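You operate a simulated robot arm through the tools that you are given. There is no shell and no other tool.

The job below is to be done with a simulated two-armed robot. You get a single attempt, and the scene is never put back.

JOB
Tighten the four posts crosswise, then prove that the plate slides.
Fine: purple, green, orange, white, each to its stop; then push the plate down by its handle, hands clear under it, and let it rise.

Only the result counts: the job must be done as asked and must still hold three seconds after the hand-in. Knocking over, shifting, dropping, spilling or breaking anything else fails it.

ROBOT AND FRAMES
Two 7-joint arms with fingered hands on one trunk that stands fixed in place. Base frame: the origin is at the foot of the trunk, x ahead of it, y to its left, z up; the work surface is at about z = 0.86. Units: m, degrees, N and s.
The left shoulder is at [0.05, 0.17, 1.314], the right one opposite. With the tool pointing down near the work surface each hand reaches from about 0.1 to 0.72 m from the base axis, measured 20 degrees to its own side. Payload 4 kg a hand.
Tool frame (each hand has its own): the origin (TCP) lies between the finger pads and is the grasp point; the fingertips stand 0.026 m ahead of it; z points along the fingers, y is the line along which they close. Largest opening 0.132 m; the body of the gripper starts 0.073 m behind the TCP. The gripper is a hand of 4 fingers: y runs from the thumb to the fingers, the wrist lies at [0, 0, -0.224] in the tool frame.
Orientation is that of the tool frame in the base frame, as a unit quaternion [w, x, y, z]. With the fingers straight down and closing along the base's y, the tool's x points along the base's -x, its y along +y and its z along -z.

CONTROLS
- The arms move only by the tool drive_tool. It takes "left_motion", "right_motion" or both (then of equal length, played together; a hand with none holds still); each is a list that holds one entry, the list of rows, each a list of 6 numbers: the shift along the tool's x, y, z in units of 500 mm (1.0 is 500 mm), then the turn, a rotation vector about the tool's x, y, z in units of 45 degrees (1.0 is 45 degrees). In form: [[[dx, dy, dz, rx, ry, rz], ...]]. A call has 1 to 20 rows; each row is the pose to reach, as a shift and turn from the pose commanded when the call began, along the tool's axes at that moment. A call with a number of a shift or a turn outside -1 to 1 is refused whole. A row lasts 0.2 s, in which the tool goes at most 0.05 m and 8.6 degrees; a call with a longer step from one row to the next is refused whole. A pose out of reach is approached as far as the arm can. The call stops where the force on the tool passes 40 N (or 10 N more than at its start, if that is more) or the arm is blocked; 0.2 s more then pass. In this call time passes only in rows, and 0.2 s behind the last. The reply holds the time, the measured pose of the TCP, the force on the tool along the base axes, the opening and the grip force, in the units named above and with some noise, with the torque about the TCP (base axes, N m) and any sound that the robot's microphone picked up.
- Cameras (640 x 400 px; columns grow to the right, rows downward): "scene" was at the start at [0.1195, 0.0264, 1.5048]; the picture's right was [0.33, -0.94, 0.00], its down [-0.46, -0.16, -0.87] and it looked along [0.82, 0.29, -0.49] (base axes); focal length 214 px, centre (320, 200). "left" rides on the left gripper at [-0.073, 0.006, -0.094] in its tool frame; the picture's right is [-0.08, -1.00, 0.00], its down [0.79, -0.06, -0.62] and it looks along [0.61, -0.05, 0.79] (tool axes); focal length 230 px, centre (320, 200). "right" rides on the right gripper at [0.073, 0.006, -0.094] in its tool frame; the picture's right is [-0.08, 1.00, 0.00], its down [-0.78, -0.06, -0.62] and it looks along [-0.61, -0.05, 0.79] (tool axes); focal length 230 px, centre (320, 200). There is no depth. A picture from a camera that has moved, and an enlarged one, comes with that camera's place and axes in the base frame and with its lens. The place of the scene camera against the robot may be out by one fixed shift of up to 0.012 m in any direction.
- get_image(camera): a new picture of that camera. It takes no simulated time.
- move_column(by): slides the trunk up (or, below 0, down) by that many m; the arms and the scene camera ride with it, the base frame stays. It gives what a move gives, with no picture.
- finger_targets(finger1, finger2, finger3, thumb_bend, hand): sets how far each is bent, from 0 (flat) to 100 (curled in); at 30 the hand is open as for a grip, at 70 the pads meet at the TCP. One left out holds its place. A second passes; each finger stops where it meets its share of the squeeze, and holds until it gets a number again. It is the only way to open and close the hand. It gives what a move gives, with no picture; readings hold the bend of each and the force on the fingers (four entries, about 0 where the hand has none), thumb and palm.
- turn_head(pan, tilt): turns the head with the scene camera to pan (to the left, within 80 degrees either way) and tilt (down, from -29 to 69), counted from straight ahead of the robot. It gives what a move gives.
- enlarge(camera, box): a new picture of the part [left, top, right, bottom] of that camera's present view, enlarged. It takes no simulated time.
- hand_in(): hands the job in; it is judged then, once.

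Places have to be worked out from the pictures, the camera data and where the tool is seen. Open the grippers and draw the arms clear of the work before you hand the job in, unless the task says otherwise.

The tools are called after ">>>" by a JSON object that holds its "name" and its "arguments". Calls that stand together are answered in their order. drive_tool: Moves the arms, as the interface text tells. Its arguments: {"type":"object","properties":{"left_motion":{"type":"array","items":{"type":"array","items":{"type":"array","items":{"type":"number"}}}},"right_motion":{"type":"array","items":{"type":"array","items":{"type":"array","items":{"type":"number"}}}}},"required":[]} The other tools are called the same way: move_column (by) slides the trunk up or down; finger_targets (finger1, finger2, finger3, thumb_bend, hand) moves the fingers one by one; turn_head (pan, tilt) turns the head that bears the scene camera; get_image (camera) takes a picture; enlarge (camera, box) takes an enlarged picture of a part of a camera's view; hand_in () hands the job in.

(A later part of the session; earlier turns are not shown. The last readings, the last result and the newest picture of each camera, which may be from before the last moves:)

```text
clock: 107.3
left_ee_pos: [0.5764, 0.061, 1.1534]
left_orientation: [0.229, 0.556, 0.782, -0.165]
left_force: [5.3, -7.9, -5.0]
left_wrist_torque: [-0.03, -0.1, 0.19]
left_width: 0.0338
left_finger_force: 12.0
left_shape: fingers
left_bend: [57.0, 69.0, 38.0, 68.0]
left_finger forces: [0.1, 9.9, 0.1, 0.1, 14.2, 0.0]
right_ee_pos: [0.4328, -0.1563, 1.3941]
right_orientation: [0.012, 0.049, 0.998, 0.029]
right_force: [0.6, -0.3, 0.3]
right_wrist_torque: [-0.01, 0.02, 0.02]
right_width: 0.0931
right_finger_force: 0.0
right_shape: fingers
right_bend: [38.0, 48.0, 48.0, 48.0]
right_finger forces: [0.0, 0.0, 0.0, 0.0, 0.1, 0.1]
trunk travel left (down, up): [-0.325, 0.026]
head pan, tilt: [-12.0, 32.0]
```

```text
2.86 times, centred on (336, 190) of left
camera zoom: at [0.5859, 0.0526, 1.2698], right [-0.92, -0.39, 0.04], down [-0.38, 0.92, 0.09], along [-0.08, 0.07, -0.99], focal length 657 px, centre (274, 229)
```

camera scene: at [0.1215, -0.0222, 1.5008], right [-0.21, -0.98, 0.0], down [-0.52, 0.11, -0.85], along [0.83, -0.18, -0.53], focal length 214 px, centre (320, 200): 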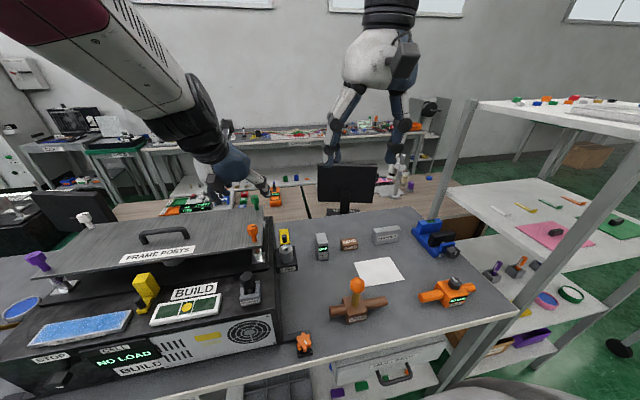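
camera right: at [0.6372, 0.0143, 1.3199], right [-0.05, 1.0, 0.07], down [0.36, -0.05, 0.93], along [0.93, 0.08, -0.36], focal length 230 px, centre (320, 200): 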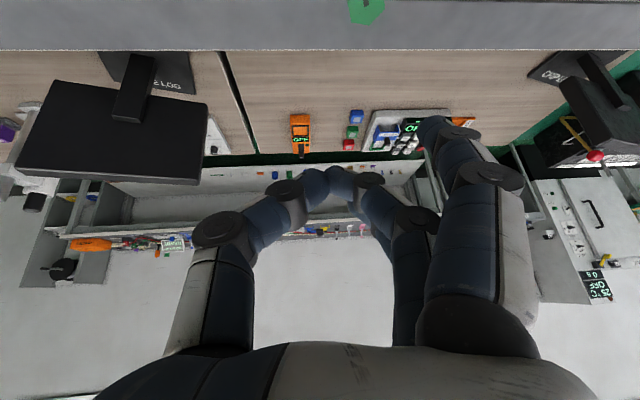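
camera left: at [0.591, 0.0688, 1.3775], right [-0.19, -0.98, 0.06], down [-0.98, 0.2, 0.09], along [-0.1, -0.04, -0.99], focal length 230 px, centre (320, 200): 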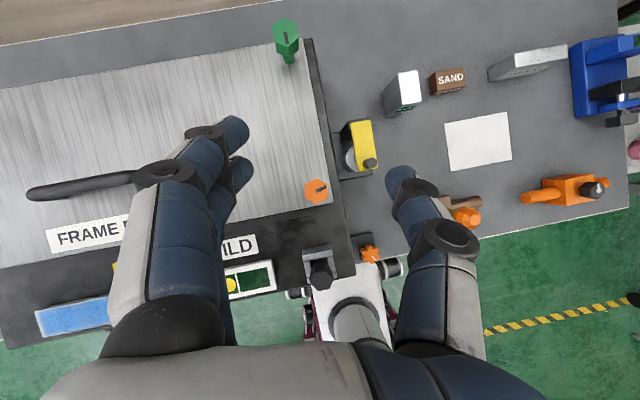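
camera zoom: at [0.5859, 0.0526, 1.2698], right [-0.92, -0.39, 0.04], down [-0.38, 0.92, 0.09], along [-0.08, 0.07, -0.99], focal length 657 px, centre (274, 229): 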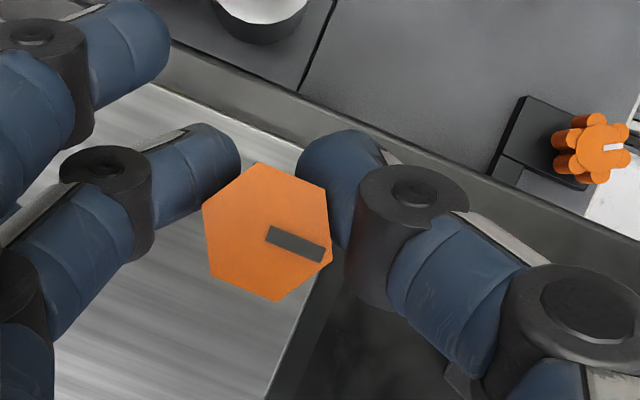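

Orange holds at −177.6° with 0.19 N m: at its stop. I open and lift the hand straight up about 0.09 m.

>>> {"name": "finger_targets", "arguments": {"hand": "left", "finger1": 46, "finger2": 46, "finger3": 38, "thumb_bend": 46}}

>>> {"name": "drive_tool", "arguments": {"left_motion": [[[-0.03, 0, -0.047, 0, 0, 0], [-0.06, 0, -0.094, 0, 0, 0], [-0.098, 0, -0.151, 0, 0, 0]]]}}

>>> {"name": "get_image", "arguments": {"camera": "left"}}

>>> {"name": "get_image", "arguments": {"camera": "scene"}}

```text
clock: 108.3
left_ee_pos: [0.5748, 0.0617, 1.1532]
left_orientation: [0.23, 0.556, 0.782, -0.165]
left_force: [-0.3, 0.1, -0.4]
left_wrist_torque: [-0.02, -0.02, 0.03]
left_width: 0.0829
left_finger_force: 0.1
left_shape: fingers
left_bend: [46.0, 46.0, 38.0, 46.0]
left_finger forces: [0.1, 0.0, 0.1, 0.0, 0.0, 0.0]
right_ee_pos: [0.4306, -0.1536, 1.3952]
right_orientation: [0.012, 0.049, 0.998, 0.028]
right_force: [0.6, 0.5, 0.3]
right_wrist_torque: [0.03, 0.01, 0.01]
right_width: 0.0932
right_finger_force: 0.1
right_shape: fingers
right_bend: [38.0, 48.0, 48.0, 48.0]
right_finger forces: [0.1, 0.0, 0.0, 0.1, 0.1, 0.1]
trunk travel left (down, up): [-0.325, 0.026]
head pan, tilt: [-12.0, 32.0]
```

```text
clock: 109.1
left_ee_pos: [0.5745, 0.0619, 1.2446]
left_orientation: [0.232, 0.555, 0.782, -0.163]
left_force: [-0.4, -0.6, 0.0]
left_wrist_torque: [-0.01, -0.02, 0.01]
left_width: 0.0833
left_finger_force: 0.1
left_shape: fingers
left_bend: [46.0, 46.0, 38.0, 46.0]
left_finger forces: [0.0, 0.1, 0.0, 0.0, 0.0, 0.0]
right_ee_pos: [0.4298, -0.1555, 1.3954]
right_orientation: [0.013, 0.049, 0.998, 0.028]
right_force: [-0.4, 0.0, -0.3]
right_wrist_torque: [0.0, 0.02, 0.01]
right_width: 0.0933
right_finger_force: 0.1
right_shape: fingers
right_bend: [38.0, 48.0, 48.0, 48.0]
right_finger forces: [0.1, 0.1, 0.1, 0.1, 0.0, 0.0]
trunk travel left (down, up): [-0.325, 0.026]
head pan, tilt: [-12.0, 32.0]
```

```text
taken
camera left: at [0.5839, 0.0541, 1.3612], right [-0.92, -0.39, 0.04], down [-0.38, 0.92, 0.09], along [-0.07, 0.07, -0.99], focal length 230 px, centre (320, 200)
```

left: 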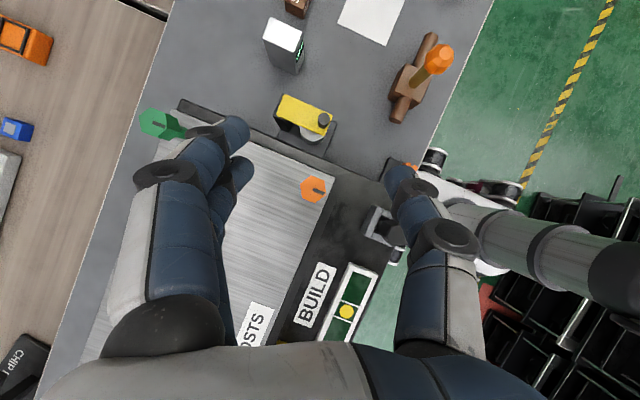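

```text
taken
camera scene: at [0.1205, -0.0225, 1.5009], right [-0.21, -0.98, 0.0], down [-0.52, 0.11, -0.85], along [0.83, -0.18, -0.53], focal length 214 px, centre (320, 200)
```

scene: 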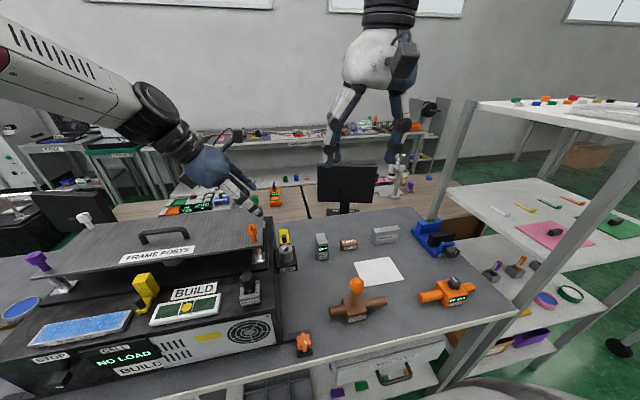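

Orange is done and free. I carry the left hand back over the plate in two legs, swinging the tilt around toward white.

>>> {"name": "drive_tool", "arguments": {"left_motion": [[[0.03, 0.006, -0.06, -0.09, 0, -0.139], [0.07, 0.012, -0.115, -0.18, 0, -0.278], [0.113, 0.019, -0.17, -0.27, 0, -0.417], [0.156, 0.026, -0.225, -0.36, 0, -0.556], [0.199, 0.033, -0.28, -0.45, 0, -0.695], [0.241, 0.04, -0.336, -0.54, 0, -0.834]]]}}

```text
clock: 110.5
left_ee_pos: [0.5334, 0.2469, 1.3195]
left_orientation: [0.275, 0.217, 0.934, -0.062]
left_force: [0.5, -0.8, 0.2]
left_wrist_torque: [0.05, -0.01, 0.02]
left_width: 0.0834
left_finger_force: 0.1
left_shape: fingers
left_bend: [46.0, 46.0, 38.0, 46.0]
left_finger forces: [0.0, 0.0, 0.1, 0.0, 0.0, 0.1]
right_ee_pos: [0.4302, -0.1581, 1.3959]
right_orientation: [0.013, 0.049, 0.998, 0.029]
right_force: [1.3, 0.2, 0.7]
right_wrist_torque: [0.09, 0.01, -0.02]
right_width: 0.0932
right_finger_force: 0.0
right_shape: fingers
right_bend: [38.0, 48.0, 48.0, 48.0]
right_finger forces: [0.0, 0.0, 0.0, 0.0, 0.1, 0.1]
trunk travel left (down, up): [-0.325, 0.026]
head pan, tilt: [-12.0, 32.0]
```

Good. Second leg: to about (0.56, 0.42, 1.32) with tilt azimuth 15°.

>>> {"name": "drive_tool", "arguments": {"left_motion": [[[0.015, 0.056, -0.009, -0.083, 0, -0.127], [0.029, 0.111, -0.019, -0.165, 0, -0.255], [0.044, 0.167, -0.028, -0.248, 0, -0.382], [0.059, 0.223, -0.037, -0.331, 0, -0.509], [0.073, 0.278, -0.047, -0.413, 0, -0.637], [0.088, 0.334, -0.056, -0.496, 0, -0.764]]]}}

>>> {"name": "turn_head", "arguments": {"pan": 10, "tilt": 32}}

>>> {"name": "get_image", "arguments": {"camera": "scene"}}

>>> {"name": "get_image", "arguments": {"camera": "left"}}

```text
clock: 111.9
left_ee_pos: [0.5617, 0.4231, 1.3195]
left_orientation: [0.281, -0.124, 0.951, 0.038]
left_force: [0.7, -0.2, 0.7]
left_wrist_torque: [-0.01, -0.01, -0.02]
left_width: 0.0832
left_finger_force: 0.1
left_shape: fingers
left_bend: [46.0, 46.0, 38.0, 46.0]
left_finger forces: [0.0, 0.0, 0.0, 0.1, 0.0, 0.0]
right_ee_pos: [0.4307, -0.1555, 1.3942]
right_orientation: [0.011, 0.049, 0.998, 0.028]
right_force: [0.3, 1.1, -0.7]
right_wrist_torque: [0.03, -0.01, 0.01]
right_width: 0.0934
right_finger_force: 0.0
right_shape: fingers
right_bend: [38.0, 48.0, 48.0, 48.0]
right_finger forces: [0.1, 0.0, 0.1, 0.1, 0.1, 0.0]
trunk travel left (down, up): [-0.325, 0.026]
head pan, tilt: [-12.0, 32.0]
```

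```text
clock: 112.7
left_ee_pos: [0.5613, 0.4223, 1.319]
left_orientation: [0.28, -0.123, 0.951, 0.037]
left_force: [0.3, 0.4, 0.1]
left_wrist_torque: [0.0, -0.01, -0.03]
left_width: 0.0832
left_finger_force: 0.0
left_shape: fingers
left_bend: [46.0, 46.0, 38.0, 46.0]
left_finger forces: [0.0, 0.1, 0.0, 0.0, 0.0, 0.0]
right_ee_pos: [0.4305, -0.1551, 1.3956]
right_orientation: [0.012, 0.05, 0.998, 0.028]
right_force: [0.3, 0.2, -0.3]
right_wrist_torque: [0.01, 0.02, 0.03]
right_width: 0.0935
right_finger_force: 0.0
right_shape: fingers
right_bend: [38.0, 48.0, 48.0, 48.0]
right_finger forces: [0.0, 0.0, 0.1, 0.0, 0.0, 0.0]
trunk travel left (down, up): [-0.325, 0.026]
head pan, tilt: [10.0, 32.0]
```

```text
taken
camera scene: at [0.1222, 0.0119, 1.5008], right [0.17, -0.98, 0.0], down [-0.52, -0.09, -0.85], along [0.84, 0.15, -0.53], focal length 214 px, centre (320, 200)
```

scene: 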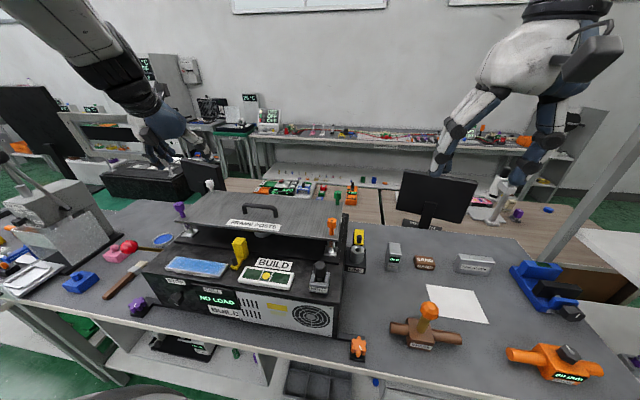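

```text
taken
camera left: at [0.5699, 0.4299, 1.4362], right [0.32, -0.95, 0.04], down [-0.95, -0.31, 0.09], along [-0.07, -0.07, -0.99], focal length 230 px, centre (320, 200)
```

left: 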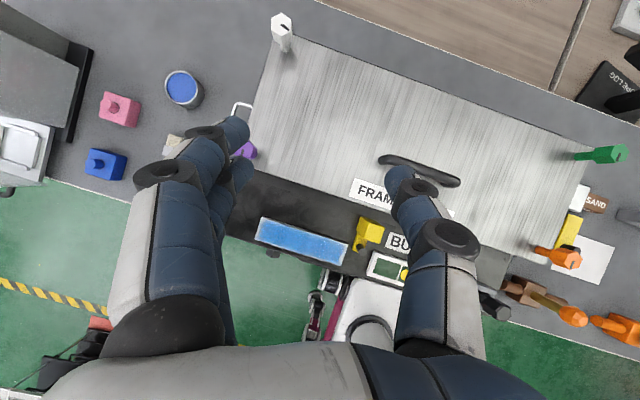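

Clear view of white from here. I enlarge it to get position and mark.

>>> {"name": "enlarge", "arguments": {"camera": "left", "box": [250, 0, 330, 60]}}

>>> {"name": "enlarge", "arguments": {"camera": "left", "box": [360, 130, 480, 210]}}

>>> {"name": "enlarge", "arguments": {"camera": "scene", "box": [160, 160, 360, 280]}}

```text
6.67 times, centred on (290, 30) of left
camera zoom: at [0.5699, 0.4299, 1.4362], right [0.32, -0.95, 0.04], down [-0.95, -0.31, 0.09], along [-0.07, -0.07, -0.99], focal length 1534 px, centre (520, 1333)
```

zoom: 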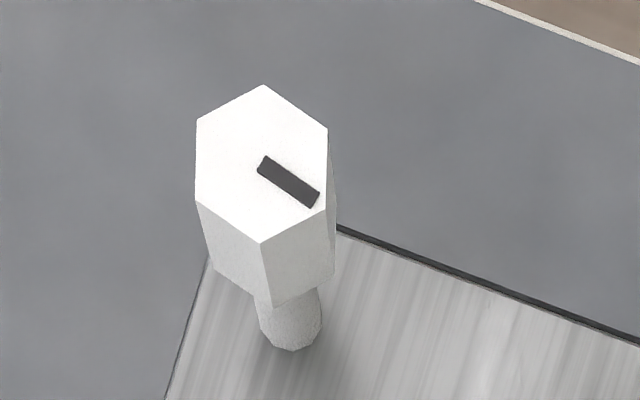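

```text
5.00 times, centred on (420, 170) of left
camera zoom: at [0.5699, 0.4299, 1.4362], right [0.32, -0.95, 0.04], down [-0.95, -0.31, 0.09], along [-0.07, -0.07, -0.99], focal length 1150 px, centre (-180, 350)
```

zoom: 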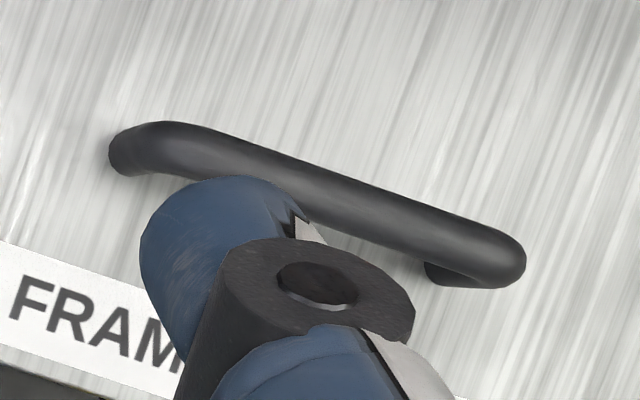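

```text
3.20 times, centred on (260, 220) of scene
camera zoom: at [0.1222, 0.0119, 1.5008], right [0.17, -0.98, 0.0], down [-0.52, -0.09, -0.85], along [0.84, 0.15, -0.53], focal length 686 px, centre (512, 136)
```

zoom: 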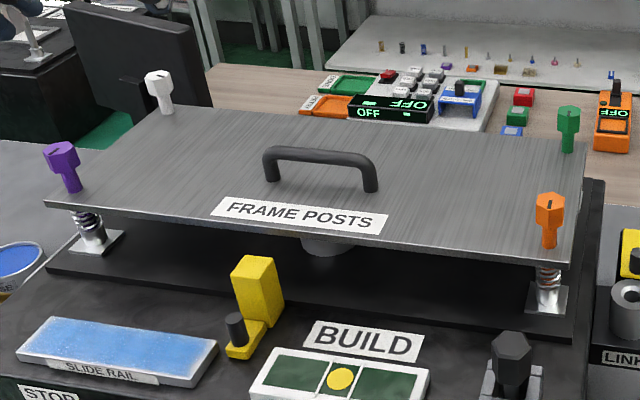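

White: centre (0.7305, 0.5176), mark −105°, flats at 105°. I tilt on to 55° while moving above white at z≈1.25.

>>> {"name": "drive_tool", "arguments": {"left_motion": [[[-0.03, 0.014, 0.05, 0, -0.1, 0], [-0.07, 0.03, 0.1, 0, -0.2, 0], [-0.115, 0.047, 0.155, 0, -0.3, 0], [-0.155, 0.064, 0.21, 0, -0.39, 0], [-0.2, 0.081, 0.265, 0, -0.489, 0], [-0.24, 0.098, 0.32, 0, -0.489, 0]]]}}

>>> {"name": "get_image", "arguments": {"camera": "left"}}

>>> {"name": "enlarge", "arguments": {"camera": "scene", "box": [100, 100, 300, 260]}}

```text
clock: 114.1
left_ee_pos: [0.731, 0.519, 1.2478]
left_orientation: [0.457, -0.114, 0.88, 0.06]
left_force: [-0.1, -0.4, -0.1]
left_wrist_torque: [-0.01, 0.02, 0.06]
left_width: 0.0833
left_finger_force: 0.1
left_shape: fingers
left_bend: [46.0, 46.0, 38.0, 46.0]
left_finger forces: [0.0, 0.0, 0.0, 0.1, 0.1, 0.0]
right_ee_pos: [0.4315, -0.1544, 1.3956]
right_orientation: [0.012, 0.05, 0.998, 0.028]
right_force: [0.5, 0.3, -0.1]
right_wrist_torque: [-0.03, 0.03, 0.0]
right_width: 0.0932
right_finger_force: 0.0
right_shape: fingers
right_bend: [38.0, 48.0, 48.0, 48.0]
right_finger forces: [0.0, 0.0, 0.0, 0.0, 0.0, 0.0]
trunk travel left (down, up): [-0.325, 0.026]
head pan, tilt: [10.0, 32.0]
```

```text
taken
camera left: at [0.6966, 0.5148, 1.3599], right [0.3, -0.95, 0.06], down [-0.91, -0.3, -0.29], along [0.29, 0.03, -0.96], focal length 230 px, centre (320, 200)
```

left: 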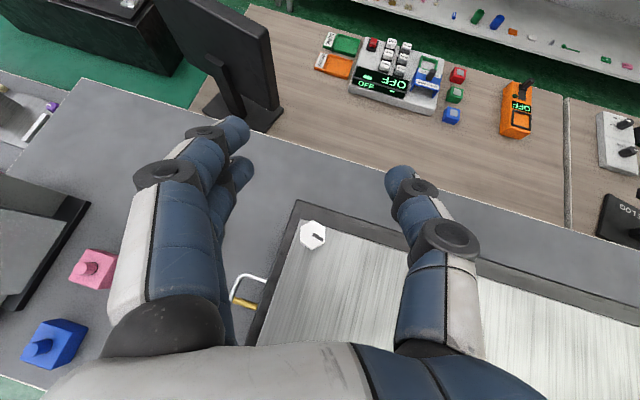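

```text
2.50 times, centred on (200, 180) of scene
camera zoom: at [0.1237, 0.012, 1.5006], right [0.17, -0.98, 0.0], down [-0.52, -0.09, -0.85], along [0.83, 0.15, -0.53], focal length 536 px, centre (620, 250)
```

zoom: 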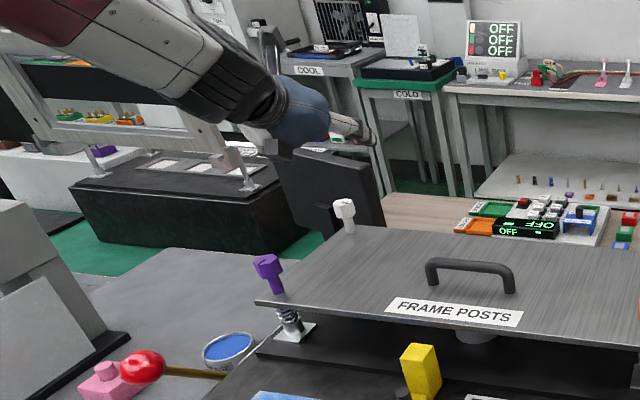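

White is between thumb and fingers in view. I test a 22° clockwise swing in air and return.

>>> {"name": "drive_tool", "arguments": {"left_motion": [[[0, 0, 0, 0.1, 0, 0.07], [0, 0, 0, 0.2, 0, 0.14], [0, 0, 0, 0.3, 0, 0.21], [0, 0, 0, 0.4, 0, 0.28]]]}}

>>> {"name": "drive_tool", "arguments": {"left_motion": [[[0, 0, 0, -0.1, 0, -0.07], [0, 0, 0, -0.2, 0, -0.14], [0, 0, 0, -0.3, 0, -0.21], [0, 0, 0, -0.4, 0, -0.28]]]}}

>>> {"name": "enlarge", "arguments": {"camera": "left", "box": [272, 200, 368, 272]}}

```text
clock: 115.1
left_ee_pos: [0.7283, 0.5189, 1.2479]
left_orientation: [0.46, 0.056, 0.886, -0.029]
left_force: [-0.4, 0.2, 0.6]
left_wrist_torque: [0.01, 0.03, 0.02]
left_width: 0.0832
left_finger_force: 0.0
left_shape: fingers
left_bend: [46.0, 46.0, 38.0, 46.0]
left_finger forces: [0.0, 0.1, 0.1, 0.1, 0.0, 0.0]
right_ee_pos: [0.4309, -0.1545, 1.3957]
right_orientation: [0.011, 0.049, 0.998, 0.027]
right_force: [0.1, -0.3, -0.3]
right_wrist_torque: [0.02, -0.04, -0.01]
right_width: 0.0934
right_finger_force: 0.0
right_shape: fingers
right_bend: [38.0, 48.0, 48.0, 48.0]
right_finger forces: [0.0, 0.0, 0.0, 0.0, 0.0, 0.0]
trunk travel left (down, up): [-0.325, 0.026]
head pan, tilt: [10.0, 32.0]
```

```text
clock: 116.1
left_ee_pos: [0.728, 0.5177, 1.2486]
left_orientation: [0.457, -0.114, 0.88, 0.06]
left_force: [-0.2, 0.5, -0.2]
left_wrist_torque: [0.04, 0.02, -0.02]
left_width: 0.0833
left_finger_force: 0.1
left_shape: fingers
left_bend: [46.0, 46.0, 38.0, 46.0]
left_finger forces: [0.1, 0.1, 0.0, 0.1, 0.0, 0.1]
right_ee_pos: [0.431, -0.1555, 1.3937]
right_orientation: [0.011, 0.049, 0.998, 0.028]
right_force: [-0.3, 0.7, 0.1]
right_wrist_torque: [0.02, 0.02, -0.01]
right_width: 0.0936
right_finger_force: 0.0
right_shape: fingers
right_bend: [38.0, 48.0, 48.0, 48.0]
right_finger forces: [0.1, 0.0, 0.0, 0.1, 0.0, 0.1]
trunk travel left (down, up): [-0.325, 0.026]
head pan, tilt: [10.0, 32.0]
```

```text
5.56 times, centred on (320, 236) of left
camera zoom: at [0.6937, 0.5138, 1.3621], right [0.3, -0.95, 0.06], down [-0.91, -0.3, -0.29], along [0.29, 0.03, -0.96], focal length 1278 px, centre (320, 0)
```

zoom: 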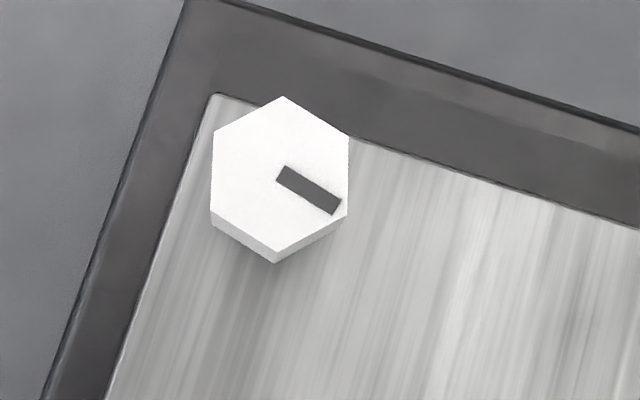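

Alignment is within 1 mm. I descend vertically to TCP z≈1.152.

>>> {"name": "drive_tool", "arguments": {"left_motion": [[[0.04, 0, 0.028, 0, 0, 0], [0.08, 0, 0.056, 0, 0, 0], [0.12, 0, 0.084, 0, 0, 0], [0.158, 0, 0.111, 0, 0, 0]]]}}

>>> {"name": "get_image", "arguments": {"camera": "left"}}

>>> {"name": "enlarge", "arguments": {"camera": "scene", "box": [140, 110, 300, 240]}}

```text
clock: 117.1
left_ee_pos: [0.7284, 0.5185, 1.1548]
left_orientation: [0.457, -0.114, 0.88, 0.06]
left_force: [-0.4, 0.5, -0.2]
left_wrist_torque: [0.01, 0.0, -0.01]
left_width: 0.0836
left_finger_force: 0.0
left_shape: fingers
left_bend: [46.0, 46.0, 38.0, 46.0]
left_finger forces: [0.1, 0.0, 0.0, 0.0, 0.1, 0.1]
right_ee_pos: [0.4308, -0.1542, 1.3963]
right_orientation: [0.012, 0.049, 0.998, 0.028]
right_force: [0.4, -0.7, -0.1]
right_wrist_torque: [-0.03, -0.02, 0.01]
right_width: 0.0935
right_finger_force: 0.1
right_shape: fingers
right_bend: [38.0, 48.0, 48.0, 48.0]
right_finger forces: [0.0, 0.0, 0.1, 0.0, 0.0, 0.0]
trunk travel left (down, up): [-0.325, 0.026]
head pan, tilt: [10.0, 32.0]
```

```text
taken
camera left: at [0.6936, 0.515, 1.2667], right [0.3, -0.95, 0.06], down [-0.91, -0.3, -0.29], along [0.29, 0.03, -0.96], focal length 230 px, centre (320, 200)
```

left: 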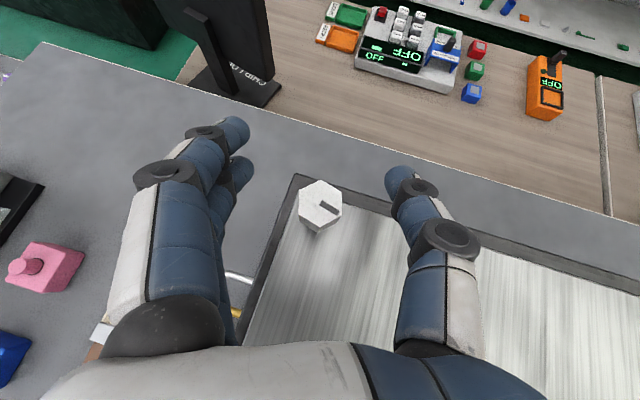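

```text
3.08 times, centred on (220, 175) of scene
camera zoom: at [0.1224, 0.0125, 1.5007], right [0.17, -0.98, 0.0], down [-0.52, -0.09, -0.85], along [0.83, 0.15, -0.53], focal length 660 px, centre (628, 277)
```

zoom: 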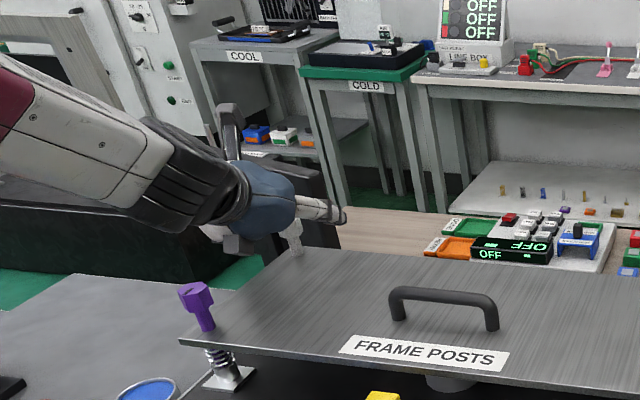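

Centred. I lower 3 mm more and close finger 2 and thumb.

>>> {"name": "drive_tool", "arguments": {"left_motion": [[[0.005, 0, 0.0035, 0, 0, 0]]]}}

>>> {"name": "finger_targets", "arguments": {"hand": "left", "finger1": 58, "finger2": 95, "thumb_bend": 76}}

>>> {"name": "enlarge", "arguments": {"camera": "left", "box": [224, 130, 448, 270]}}

```text
clock: 117.5
left_ee_pos: [0.7285, 0.5189, 1.1502]
left_orientation: [0.457, -0.115, 0.88, 0.06]
left_force: [0.4, 0.7, 0.6]
left_wrist_torque: [-0.02, 0.0, 0.0]
left_width: 0.0835
left_finger_force: 0.0
left_shape: fingers
left_bend: [46.0, 46.0, 38.0, 46.0]
left_finger forces: [0.0, 0.0, 0.0, 0.0, 0.0, 0.1]
right_ee_pos: [0.4307, -0.1547, 1.3947]
right_orientation: [0.012, 0.049, 0.998, 0.028]
right_force: [-1.2, -0.6, -0.3]
right_wrist_torque: [-0.04, -0.01, 0.04]
right_width: 0.0934
right_finger_force: 0.0
right_shape: fingers
right_bend: [38.0, 48.0, 48.0, 48.0]
right_finger forces: [0.1, 0.1, 0.1, 0.0, 0.0, 0.1]
trunk travel left (down, up): [-0.325, 0.026]
head pan, tilt: [10.0, 32.0]
```

```text
clock: 118.5
left_ee_pos: [0.7294, 0.5176, 1.1505]
left_orientation: [0.456, -0.114, 0.881, 0.06]
left_force: [9.3, -0.3, -1.2]
left_wrist_torque: [-0.02, -0.08, -0.05]
left_width: 0.0321
left_finger_force: 10.5
left_shape: fingers
left_bend: [57.0, 71.0, 38.0, 70.0]
left_finger forces: [0.0, 9.3, 0.0, 0.0, 11.5, 0.0]
right_ee_pos: [0.4322, -0.1547, 1.3946]
right_orientation: [0.011, 0.049, 0.998, 0.027]
right_force: [0.7, 0.4, 0.2]
right_wrist_torque: [-0.04, -0.02, -0.04]
right_width: 0.0934
right_finger_force: 0.0
right_shape: fingers
right_bend: [38.0, 48.0, 48.0, 48.0]
right_finger forces: [0.1, 0.0, 0.1, 0.0, 0.0, 0.1]
trunk travel left (down, up): [-0.325, 0.026]
head pan, tilt: [10.0, 32.0]
```

```text
2.86 times, centred on (336, 200) of left
camera zoom: at [0.6949, 0.5143, 1.2633], right [0.3, -0.95, 0.06], down [-0.91, -0.3, -0.29], along [0.29, 0.03, -0.96], focal length 657 px, centre (274, 200)
```

zoom: 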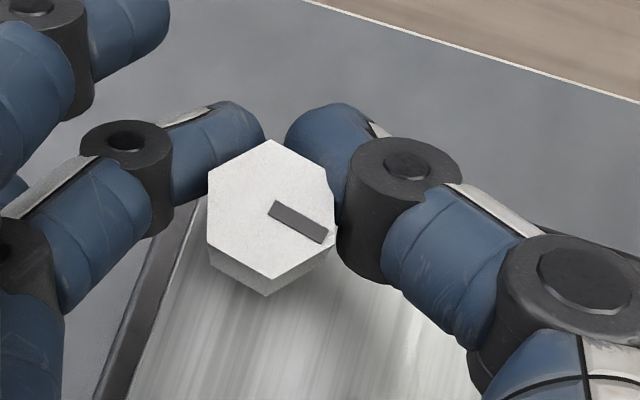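

The pads bite on the outer half of the head because of the steep tilt. I open, shift the hand 10 mm inward (toward the robot), and regrip for a centred hold.

>>> {"name": "finger_targets", "arguments": {"hand": "left", "finger1": 50, "finger2": 50, "thumb_bend": 50}}

>>> {"name": "drive_tool", "arguments": {"left_motion": [[[0.006, 0, -0.008, 0, 0, 0], [0.0115, 0, -0.0164, 0, 0, 0]]]}}

>>> {"name": "finger_targets", "arguments": {"hand": "left", "finger1": 58, "finger2": 95, "thumb_bend": 76}}

>>> {"name": "enlarge", "arguments": {"camera": "left", "box": [224, 130, 448, 270]}}

```text
clock: 119.5
left_ee_pos: [0.7266, 0.5179, 1.1515]
left_orientation: [0.455, -0.114, 0.881, 0.059]
left_force: [-0.3, -1.1, -0.5]
left_wrist_torque: [0.01, 0.01, 0.03]
left_width: 0.0701
left_finger_force: 0.1
left_shape: fingers
left_bend: [50.0, 50.0, 38.0, 50.0]
left_finger forces: [0.1, 0.0, 0.0, 0.0, 0.0, 0.0]
right_ee_pos: [0.4316, -0.1538, 1.3968]
right_orientation: [0.012, 0.049, 0.998, 0.028]
right_force: [-0.6, -0.7, -0.9]
right_wrist_torque: [0.01, 0.01, 0.02]
right_width: 0.0931
right_finger_force: 0.0
right_shape: fingers
right_bend: [38.0, 48.0, 48.0, 48.0]
right_finger forces: [0.1, 0.0, 0.0, 0.0, 0.1, 0.0]
trunk travel left (down, up): [-0.325, 0.026]
head pan, tilt: [10.0, 32.0]
```

```text
clock: 120.1
left_ee_pos: [0.7174, 0.5148, 1.15]
left_orientation: [0.457, -0.114, 0.88, 0.061]
left_force: [1.3, 0.0, 0.7]
left_wrist_torque: [-0.01, 0.01, -0.02]
left_width: 0.07
left_finger_force: 0.1
left_shape: fingers
left_bend: [50.0, 50.0, 38.0, 50.0]
left_finger forces: [0.0, 0.1, 0.0, 0.1, 0.1, 0.0]
right_ee_pos: [0.4294, -0.1551, 1.395]
right_orientation: [0.012, 0.049, 0.998, 0.028]
right_force: [0.0, -0.7, 0.3]
right_wrist_torque: [0.03, 0.03, -0.02]
right_width: 0.0935
right_finger_force: 0.1
right_shape: fingers
right_bend: [38.0, 48.0, 48.0, 48.0]
right_finger forces: [0.1, 0.0, 0.0, 0.0, 0.1, 0.0]
trunk travel left (down, up): [-0.325, 0.026]
head pan, tilt: [10.0, 32.0]
```

```text
clock: 121.1
left_ee_pos: [0.7188, 0.5153, 1.1499]
left_orientation: [0.457, -0.114, 0.88, 0.06]
left_force: [8.2, -5.7, -3.4]
left_wrist_torque: [0.0, -0.02, -0.1]
left_width: 0.0368
left_finger_force: 12.3
left_shape: fingers
left_bend: [57.0, 67.0, 38.0, 68.0]
left_finger forces: [0.0, 9.4, 0.1, 0.0, 15.0, 0.0]
right_ee_pos: [0.4324, -0.1557, 1.3941]
right_orientation: [0.011, 0.05, 0.998, 0.028]
right_force: [0.3, 0.7, -0.9]
right_wrist_torque: [0.03, 0.01, 0.0]
right_width: 0.0936
right_finger_force: 0.0
right_shape: fingers
right_bend: [38.0, 48.0, 48.0, 48.0]
right_finger forces: [0.0, 0.0, 0.0, 0.0, 0.0, 0.0]
trunk travel left (down, up): [-0.325, 0.026]
head pan, tilt: [10.0, 32.0]
```

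```text
2.86 times, centred on (336, 200) of left
camera zoom: at [0.6844, 0.5115, 1.2621], right [0.3, -0.95, 0.06], down [-0.91, -0.3, -0.29], along [0.29, 0.03, -0.96], focal length 657 px, centre (274, 200)
```

zoom: 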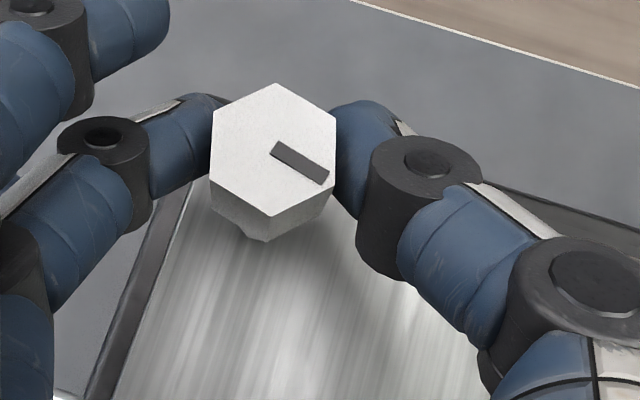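

A full hold on the flats now, with the post axis 10 mm ahead of the TCP; I turn 22° clockwise about the post axis, compensating that offset.

>>> {"name": "drive_tool", "arguments": {"left_motion": [[[0, 0.002, 0.0001, 0.1, 0, 0.07], [-0.0002, 0.004, 0.0003, 0.2, 0, 0.14], [-0.0005, 0.0059, 0.0007, 0.3, 0, 0.21], [-0.0009, 0.0078, 0.0012, 0.4, 0, 0.28]]]}}

>>> {"name": "enlarge", "arguments": {"camera": "left", "box": [224, 130, 448, 270]}}

```text
clock: 122.1
left_ee_pos: [0.7191, 0.519, 1.15]
left_orientation: [0.46, 0.056, 0.886, -0.029]
left_force: [8.1, -7.8, -1.7]
left_wrist_torque: [-0.07, -0.09, -0.03]
left_width: 0.0371
left_finger_force: 12.9
left_shape: fingers
left_bend: [57.0, 67.0, 38.0, 68.0]
left_finger forces: [0.0, 9.2, 0.0, 0.0, 15.8, 0.1]
right_ee_pos: [0.4303, -0.155, 1.3956]
right_orientation: [0.013, 0.05, 0.998, 0.029]
right_force: [0.0, -0.3, 0.2]
right_wrist_torque: [0.0, 0.02, -0.01]
right_width: 0.0935
right_finger_force: 0.1
right_shape: fingers
right_bend: [38.0, 48.0, 48.0, 48.0]
right_finger forces: [0.1, 0.0, 0.1, 0.0, 0.1, 0.0]
trunk travel left (down, up): [-0.325, 0.026]
head pan, tilt: [10.0, 32.0]
```

```text
2.86 times, centred on (336, 200) of left
camera zoom: at [0.6854, 0.5287, 1.2621], right [-0.08, -0.99, 0.06], down [-0.96, 0.06, -0.29], along [0.28, -0.08, -0.96], focal length 657 px, centre (274, 200)
```

zoom: 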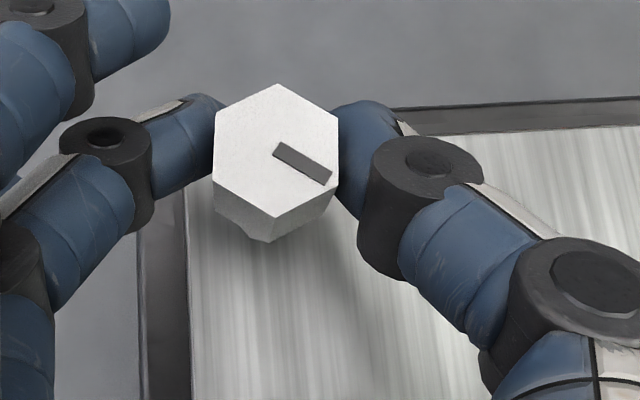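

White followed the hand 22°. I open and swing the hand back 60° counterclockwise around the head to regrip.

>>> {"name": "finger_targets", "arguments": {"hand": "left", "finger1": 46, "finger2": 46, "thumb_bend": 46}}

>>> {"name": "drive_tool", "arguments": {"left_motion": [[[-0.0001, -0.0018, 0.0001, -0.091, 0, -0.0637], [-0.0002, -0.0036, 0.0003, -0.182, 0, -0.127], [-0.0004, -0.0054, 0.0006, -0.273, 0, -0.191], [-0.0007, -0.0071, 0.001, -0.364, 0, -0.255], [-0.0011, -0.0088, 0.0016, -0.455, 0, -0.318], [-0.0016, -0.0104, 0.0023, -0.546, 0, -0.382]]]}}

>>> {"name": "drive_tool", "arguments": {"left_motion": [[[-0.0001, -0.0018, 0.0001, -0.091, 0, -0.0637], [-0.0002, -0.0036, 0.0003, -0.182, 0, -0.127], [-0.0004, -0.0054, 0.0006, -0.273, 0, -0.191], [-0.0007, -0.0071, 0.001, -0.364, 0, -0.255], [-0.0011, -0.0088, 0.0016, -0.455, 0, -0.318], [-0.0016, -0.0104, 0.0023, -0.546, 0, -0.382]]]}}

>>> {"name": "enlarge", "arguments": {"camera": "left", "box": [224, 130, 448, 270]}}

>>> {"name": "get_image", "arguments": {"camera": "scene"}}

```text
clock: 123.1
left_ee_pos: [0.7177, 0.5199, 1.1493]
left_orientation: [0.46, 0.056, 0.886, -0.029]
left_force: [-0.3, -0.1, -0.1]
left_wrist_torque: [0.01, -0.03, 0.04]
left_width: 0.083
left_finger_force: 0.1
left_shape: fingers
left_bend: [46.0, 46.0, 38.0, 46.0]
left_finger forces: [0.0, 0.0, 0.0, 0.1, 0.0, 0.0]
right_ee_pos: [0.4318, -0.1546, 1.3952]
right_orientation: [0.012, 0.05, 0.998, 0.029]
right_force: [-0.8, 0.0, -0.3]
right_wrist_torque: [0.0, 0.03, -0.01]
right_width: 0.0934
right_finger_force: 0.1
right_shape: fingers
right_bend: [38.0, 48.0, 48.0, 48.0]
right_finger forces: [0.0, 0.0, 0.1, 0.0, 0.0, 0.0]
trunk travel left (down, up): [-0.325, 0.026]
head pan, tilt: [10.0, 32.0]
```

```text
clock: 124.5
left_ee_pos: [0.7189, 0.5139, 1.1503]
left_orientation: [0.451, -0.176, 0.87, 0.093]
left_force: [0.4, -0.5, -0.3]
left_wrist_torque: [0.02, 0.01, 0.02]
left_width: 0.0832
left_finger_force: 0.1
left_shape: fingers
left_bend: [46.0, 46.0, 38.0, 46.0]
left_finger forces: [0.0, 0.0, 0.0, 0.0, 0.0, 0.1]
right_ee_pos: [0.4307, -0.1553, 1.3955]
right_orientation: [0.012, 0.05, 0.998, 0.029]
right_force: [0.0, 1.0, 0.2]
right_wrist_torque: [-0.01, -0.03, -0.02]
right_width: 0.0931
right_finger_force: 0.0
right_shape: fingers
right_bend: [38.0, 48.0, 48.0, 48.0]
right_finger forces: [0.1, 0.1, 0.0, 0.1, 0.0, 0.0]
trunk travel left (down, up): [-0.325, 0.026]
head pan, tilt: [10.0, 32.0]
```

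```text
clock: 125.9
left_ee_pos: [0.722, 0.5093, 1.1494]
left_orientation: [0.412, -0.394, 0.795, 0.206]
left_force: [0.9, -0.5, -0.1]
left_wrist_torque: [0.04, -0.01, 0.01]
left_width: 0.0832
left_finger_force: 0.0
left_shape: fingers
left_bend: [46.0, 46.0, 38.0, 46.0]
left_finger forces: [0.0, 0.0, 0.0, 0.0, 0.0, 0.0]
right_ee_pos: [0.4304, -0.1543, 1.3964]
right_orientation: [0.012, 0.049, 0.998, 0.028]
right_force: [-0.3, 0.7, 0.3]
right_wrist_torque: [0.02, -0.01, 0.0]
right_width: 0.093
right_finger_force: 0.1
right_shape: fingers
right_bend: [38.0, 48.0, 48.0, 48.0]
right_finger forces: [0.1, 0.1, 0.1, 0.1, 0.0, 0.0]
trunk travel left (down, up): [-0.325, 0.026]
head pan, tilt: [10.0, 32.0]
```

```text
2.86 times, centred on (336, 200) of left
camera zoom: at [0.697, 0.4845, 1.2624], right [0.82, -0.57, 0.06], down [-0.53, -0.8, -0.29], along [0.21, 0.21, -0.96], focal length 657 px, centre (274, 200)
```

zoom: 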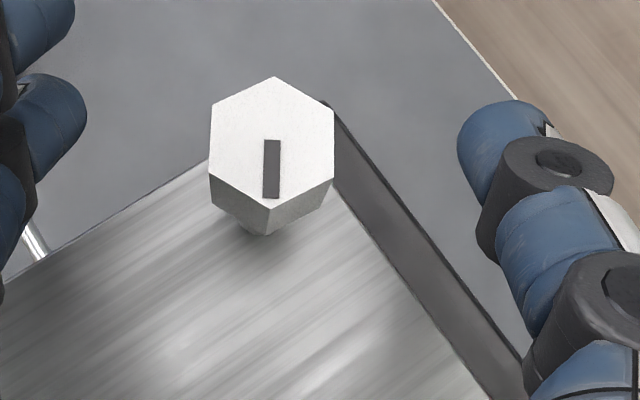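

```text
taken
camera scene: at [0.1224, 0.0118, 1.5007], right [0.17, -0.98, 0.0], down [-0.52, -0.09, -0.85], along [0.83, 0.15, -0.53], focal length 214 px, centre (320, 200)
```

scene: 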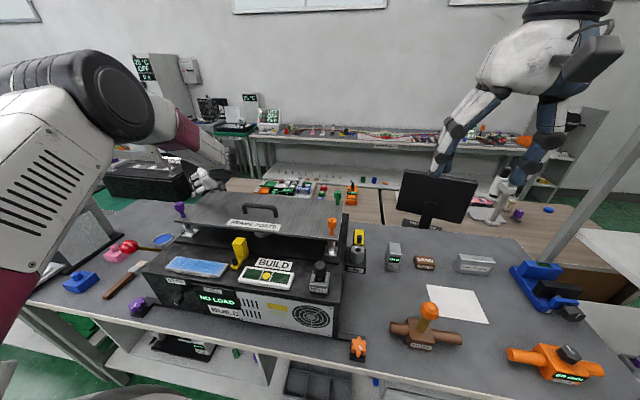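

Aligned again (pads on flats). I grip and turn clockwise 40°.

>>> {"name": "finger_targets", "arguments": {"hand": "left", "finger1": 58, "finger2": 95, "thumb_bend": 76}}

>>> {"name": "drive_tool", "arguments": {"left_motion": [[[0, 0.0018, 0.0001, 0.091, 0, 0.0637], [-0.0002, 0.0036, 0.0003, 0.182, 0, 0.127], [-0.0004, 0.0054, 0.0006, 0.273, 0, 0.191], [-0.0007, 0.0071, 0.001, 0.364, 0, 0.255], [-0.0011, 0.0088, 0.0016, 0.455, 0, 0.318], [-0.0016, 0.0104, 0.0023, 0.546, 0, 0.382], [-0.0022, 0.0119, 0.0031, 0.637, 0, 0.446], [-0.0028, 0.0134, 0.004, 0.728, 0, 0.51]]]}}

>>> {"name": "enlarge", "arguments": {"camera": "left", "box": [224, 130, 448, 270]}}

```text
clock: 126.9
left_ee_pos: [0.7217, 0.5088, 1.1495]
left_orientation: [0.412, -0.394, 0.795, 0.206]
left_force: [8.9, 2.0, -1.2]
left_wrist_torque: [0.06, -0.05, -0.05]
left_width: 0.0358
left_finger_force: 12.4
left_shape: fingers
left_bend: [57.0, 66.0, 38.0, 68.0]
left_finger forces: [0.0, 10.2, 0.0, 0.0, 14.4, 0.0]
right_ee_pos: [0.4303, -0.1544, 1.3946]
right_orientation: [0.012, 0.049, 0.998, 0.027]
right_force: [-0.1, 0.1, -0.1]
right_wrist_torque: [-0.02, -0.02, 0.0]
right_width: 0.0933
right_finger_force: 0.1
right_shape: fingers
right_bend: [38.0, 48.0, 48.0, 48.0]
right_finger forces: [0.0, 0.0, 0.0, 0.0, 0.0, 0.1]
trunk travel left (down, up): [-0.325, 0.026]
head pan, tilt: [10.0, 32.0]
```

```text
clock: 128.7
left_ee_pos: [0.7172, 0.5149, 1.1509]
left_orientation: [0.457, -0.098, 0.882, 0.052]
left_force: [9.4, -2.9, 0.9]
left_wrist_torque: [-0.01, -0.12, 0.06]
left_width: 0.0362
left_finger_force: 12.2
left_shape: fingers
left_bend: [57.0, 67.0, 38.0, 68.0]
left_finger forces: [0.1, 10.0, 0.0, 0.0, 14.6, 0.1]
right_ee_pos: [0.4318, -0.1557, 1.3952]
right_orientation: [0.011, 0.05, 0.998, 0.028]
right_force: [0.2, 0.4, -0.2]
right_wrist_torque: [0.0, 0.0, -0.01]
right_width: 0.0934
right_finger_force: 0.0
right_shape: fingers
right_bend: [38.0, 48.0, 48.0, 48.0]
right_finger forces: [0.1, 0.0, 0.1, 0.0, 0.0, 0.0]
trunk travel left (down, up): [-0.325, 0.026]
head pan, tilt: [10.0, 32.0]
```

```text
2.86 times, centred on (336, 200) of left
camera zoom: at [0.6842, 0.5126, 1.2618], right [0.26, -0.96, 0.06], down [-0.92, -0.27, -0.29], along [0.29, 0.02, -0.96], focal length 657 px, centre (274, 200)
```

zoom: 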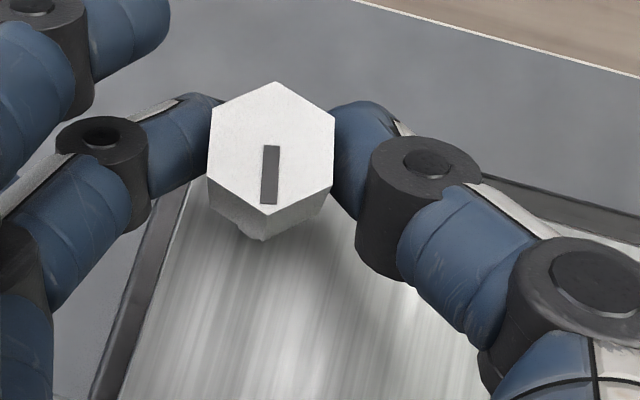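

White's mark is at about −167°. I turn 12° more in 4° rows, watching the torque.

>>> {"name": "drive_tool", "arguments": {"left_motion": [[[0, 0.0015, 0, 0.0728, 0, 0.051], [-0.0001, 0.0029, 0.0002, 0.1456, 0, 0.102], [-0.0003, 0.0043, 0.0004, 0.2184, 0, 0.153]]]}}

>>> {"name": "enlarge", "arguments": {"camera": "left", "box": [224, 130, 448, 270]}}

```text
clock: 129.5
left_ee_pos: [0.7179, 0.5163, 1.1493]
left_orientation: [0.46, -0.005, 0.888, 0.003]
left_force: [7.8, -5.7, -1.1]
left_wrist_torque: [-0.02, -0.07, -0.02]
left_width: 0.0364
left_finger_force: 12.1
left_shape: fingers
left_bend: [57.0, 67.0, 38.0, 68.0]
left_finger forces: [0.0, 9.2, 0.1, 0.0, 14.9, 0.0]
right_ee_pos: [0.4313, -0.1557, 1.3953]
right_orientation: [0.012, 0.05, 0.998, 0.028]
right_force: [1.0, 1.0, -0.2]
right_wrist_torque: [0.0, -0.01, -0.04]
right_width: 0.093
right_finger_force: 0.1
right_shape: fingers
right_bend: [38.0, 48.0, 48.0, 48.0]
right_finger forces: [0.0, 0.1, 0.0, 0.0, 0.0, 0.1]
trunk travel left (down, up): [-0.325, 0.026]
head pan, tilt: [10.0, 32.0]
```

```text
2.86 times, centred on (336, 200) of left
camera zoom: at [0.6843, 0.5221, 1.2619], right [0.06, -1.0, 0.06], down [-0.96, -0.07, -0.29], along [0.29, -0.04, -0.96], focal length 657 px, centre (274, 200)
```

zoom: 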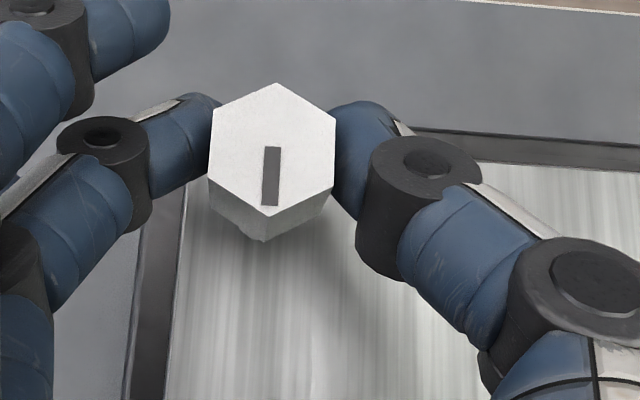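

No stop felt yet. I continue 8° in small rows.

>>> {"name": "drive_tool", "arguments": {"left_motion": [[[0, 0.0015, 0, 0.0728, 0, 0.051], [-0.0001, 0.0029, 0.0002, 0.1456, 0, 0.102]]]}}

>>> {"name": "enlarge", "arguments": {"camera": "left", "box": [224, 130, 448, 270]}}

```text
clock: 130.1
left_ee_pos: [0.7188, 0.5189, 1.15]
left_orientation: [0.459, 0.056, 0.886, -0.029]
left_force: [10.9, -5.5, -1.6]
left_wrist_torque: [-0.04, -0.08, 0.2]
left_width: 0.0368
left_finger_force: 13.7
left_shape: fingers
left_bend: [57.0, 68.0, 38.0, 68.0]
left_finger forces: [0.0, 8.0, 0.1, 0.0, 18.6, 0.0]
right_ee_pos: [0.4328, -0.1551, 1.3963]
right_orientation: [0.013, 0.048, 0.998, 0.029]
right_force: [0.4, -0.2, -0.5]
right_wrist_torque: [-0.01, -0.02, -0.01]
right_width: 0.0932
right_finger_force: 0.0
right_shape: fingers
right_bend: [38.0, 48.0, 48.0, 48.0]
right_finger forces: [0.0, 0.1, 0.1, 0.0, 0.0, 0.0]
trunk travel left (down, up): [-0.325, 0.026]
head pan, tilt: [10.0, 32.0]
```

```text
2.86 times, centred on (336, 200) of left
camera zoom: at [0.686, 0.5284, 1.2621], right [-0.08, -0.99, 0.06], down [-0.96, 0.06, -0.29], along [0.28, -0.08, -0.96], focal length 657 px, centre (274, 200)
```

zoom: 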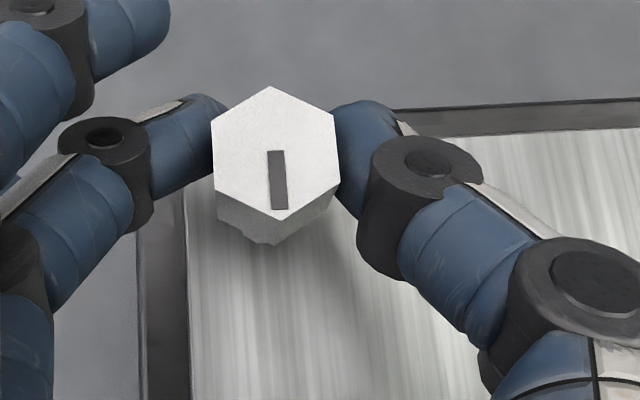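

Torque jumped to 0.20 N m and the mark lags at ~180°: white is at its stop. A final 3° nudge to seat it.

>>> {"name": "drive_tool", "arguments": {"left_motion": [[[0, 0.0011, 0, 0.0546, 0, 0.0382]]]}}

>>> {"name": "enlarge", "arguments": {"camera": "left", "box": [224, 130, 448, 270]}}

```text
clock: 130.5
left_ee_pos: [0.7193, 0.5189, 1.1509]
left_orientation: [0.458, 0.079, 0.884, -0.04]
left_force: [11.4, -6.2, -1.2]
left_wrist_torque: [-0.04, -0.11, 0.22]
left_width: 0.037
left_finger_force: 13.5
left_shape: fingers
left_bend: [57.0, 68.0, 38.0, 67.0]
left_finger forces: [0.0, 8.6, 0.0, 0.0, 19.0, 0.0]
right_ee_pos: [0.4312, -0.1553, 1.3948]
right_orientation: [0.012, 0.05, 0.998, 0.029]
right_force: [-0.9, -1.4, -0.7]
right_wrist_torque: [0.03, 0.0, 0.0]
right_width: 0.0932
right_finger_force: 0.0
right_shape: fingers
right_bend: [38.0, 48.0, 48.0, 48.0]
right_finger forces: [0.0, 0.0, 0.0, 0.0, 0.1, 0.0]
trunk travel left (down, up): [-0.325, 0.026]
head pan, tilt: [10.0, 32.0]
```

```text
2.86 times, centred on (336, 200) of left
camera zoom: at [0.6867, 0.5308, 1.2622], right [-0.13, -0.99, 0.06], down [-0.95, 0.11, -0.29], along [0.28, -0.1, -0.96], focal length 657 px, centre (274, 200)
```

zoom: 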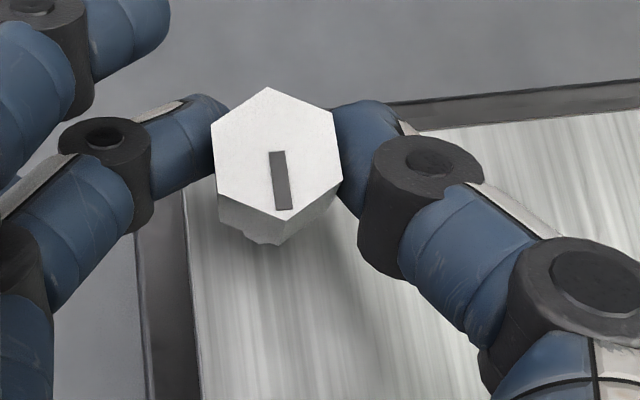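

White holds at its stop with 0.22 N m. I open, lift straight up, then draw inward.

>>> {"name": "finger_targets", "arguments": {"hand": "left", "finger1": 46, "finger2": 46, "thumb_bend": 46}}

>>> {"name": "drive_tool", "arguments": {"left_motion": [[[-0.05, 0, -0.035, 0, 0, 0], [-0.1, 0, -0.07, 0, 0, 0], [-0.125, 0, -0.1, 0, 0, 0], [-0.13, 0, -0.15, 0, 0, 0], [-0.13, 0, -0.2, 0, 0, 0]]]}}

>>> {"name": "enlarge", "arguments": {"camera": "scene", "box": [150, 160, 350, 280]}}

>>> {"name": "get_image", "arguments": {"camera": "left"}}

```text
clock: 131.5
left_ee_pos: [0.7174, 0.5193, 1.15]
left_orientation: [0.459, 0.078, 0.884, -0.04]
left_force: [-0.6, 1.2, 0.9]
left_wrist_torque: [0.01, -0.02, -0.02]
left_width: 0.0834
left_finger_force: 0.0
left_shape: fingers
left_bend: [46.0, 46.0, 38.0, 46.0]
left_finger forces: [0.1, 0.0, 0.1, 0.0, 0.0, 0.0]
right_ee_pos: [0.4302, -0.1557, 1.3951]
right_orientation: [0.012, 0.049, 0.998, 0.028]
right_force: [0.1, 0.1, -0.4]
right_wrist_torque: [-0.02, 0.01, 0.03]
right_width: 0.0932
right_finger_force: 0.1
right_shape: fingers
right_bend: [38.0, 48.0, 48.0, 48.0]
right_finger forces: [0.0, 0.1, 0.1, 0.0, 0.1, 0.0]
trunk travel left (down, up): [-0.325, 0.026]
head pan, tilt: [10.0, 32.0]
```

```text
clock: 132.7
left_ee_pos: [0.6722, 0.5288, 1.2623]
left_orientation: [0.458, 0.079, 0.884, -0.041]
left_force: [0.0, -0.1, 0.6]
left_wrist_torque: [0.0, 0.01, -0.01]
left_width: 0.0832
left_finger_force: 0.0
left_shape: fingers
left_bend: [46.0, 46.0, 38.0, 46.0]
left_finger forces: [0.0, 0.1, 0.0, 0.0, 0.0, 0.0]
right_ee_pos: [0.4288, -0.1549, 1.396]
right_orientation: [0.013, 0.05, 0.998, 0.029]
right_force: [0.0, -0.3, -0.9]
right_wrist_torque: [-0.01, 0.0, -0.03]
right_width: 0.093
right_finger_force: 0.1
right_shape: fingers
right_bend: [38.0, 48.0, 48.0, 48.0]
right_finger forces: [0.0, 0.0, 0.1, 0.0, 0.0, 0.0]
trunk travel left (down, up): [-0.325, 0.026]
head pan, tilt: [10.0, 32.0]
```

```text
3.20 times, centred on (250, 220) of scene
camera zoom: at [0.1215, 0.0118, 1.5009], right [0.17, -0.98, 0.0], down [-0.52, -0.09, -0.85], along [0.84, 0.15, -0.53], focal length 686 px, centre (544, 136)
```

zoom: 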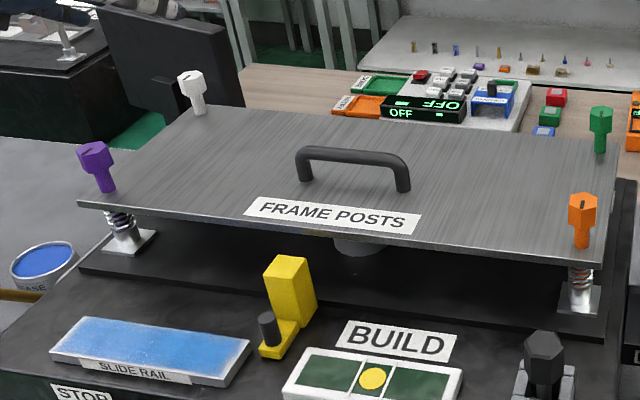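

```text
taken
camera left: at [0.6393, 0.5407, 1.374], right [-0.13, -0.99, 0.06], down [-0.95, 0.11, -0.29], along [0.28, -0.1, -0.96], focal length 230 px, centre (320, 200)
```

left: 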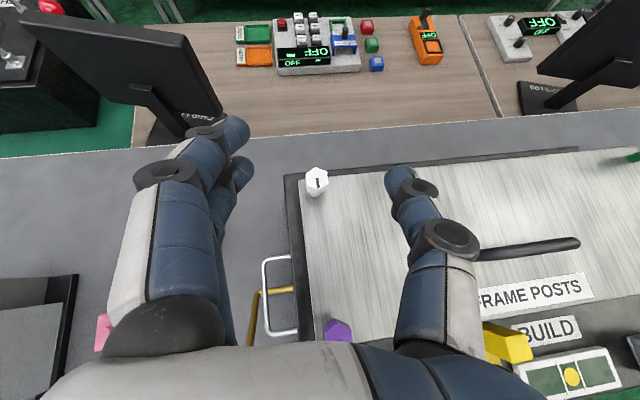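

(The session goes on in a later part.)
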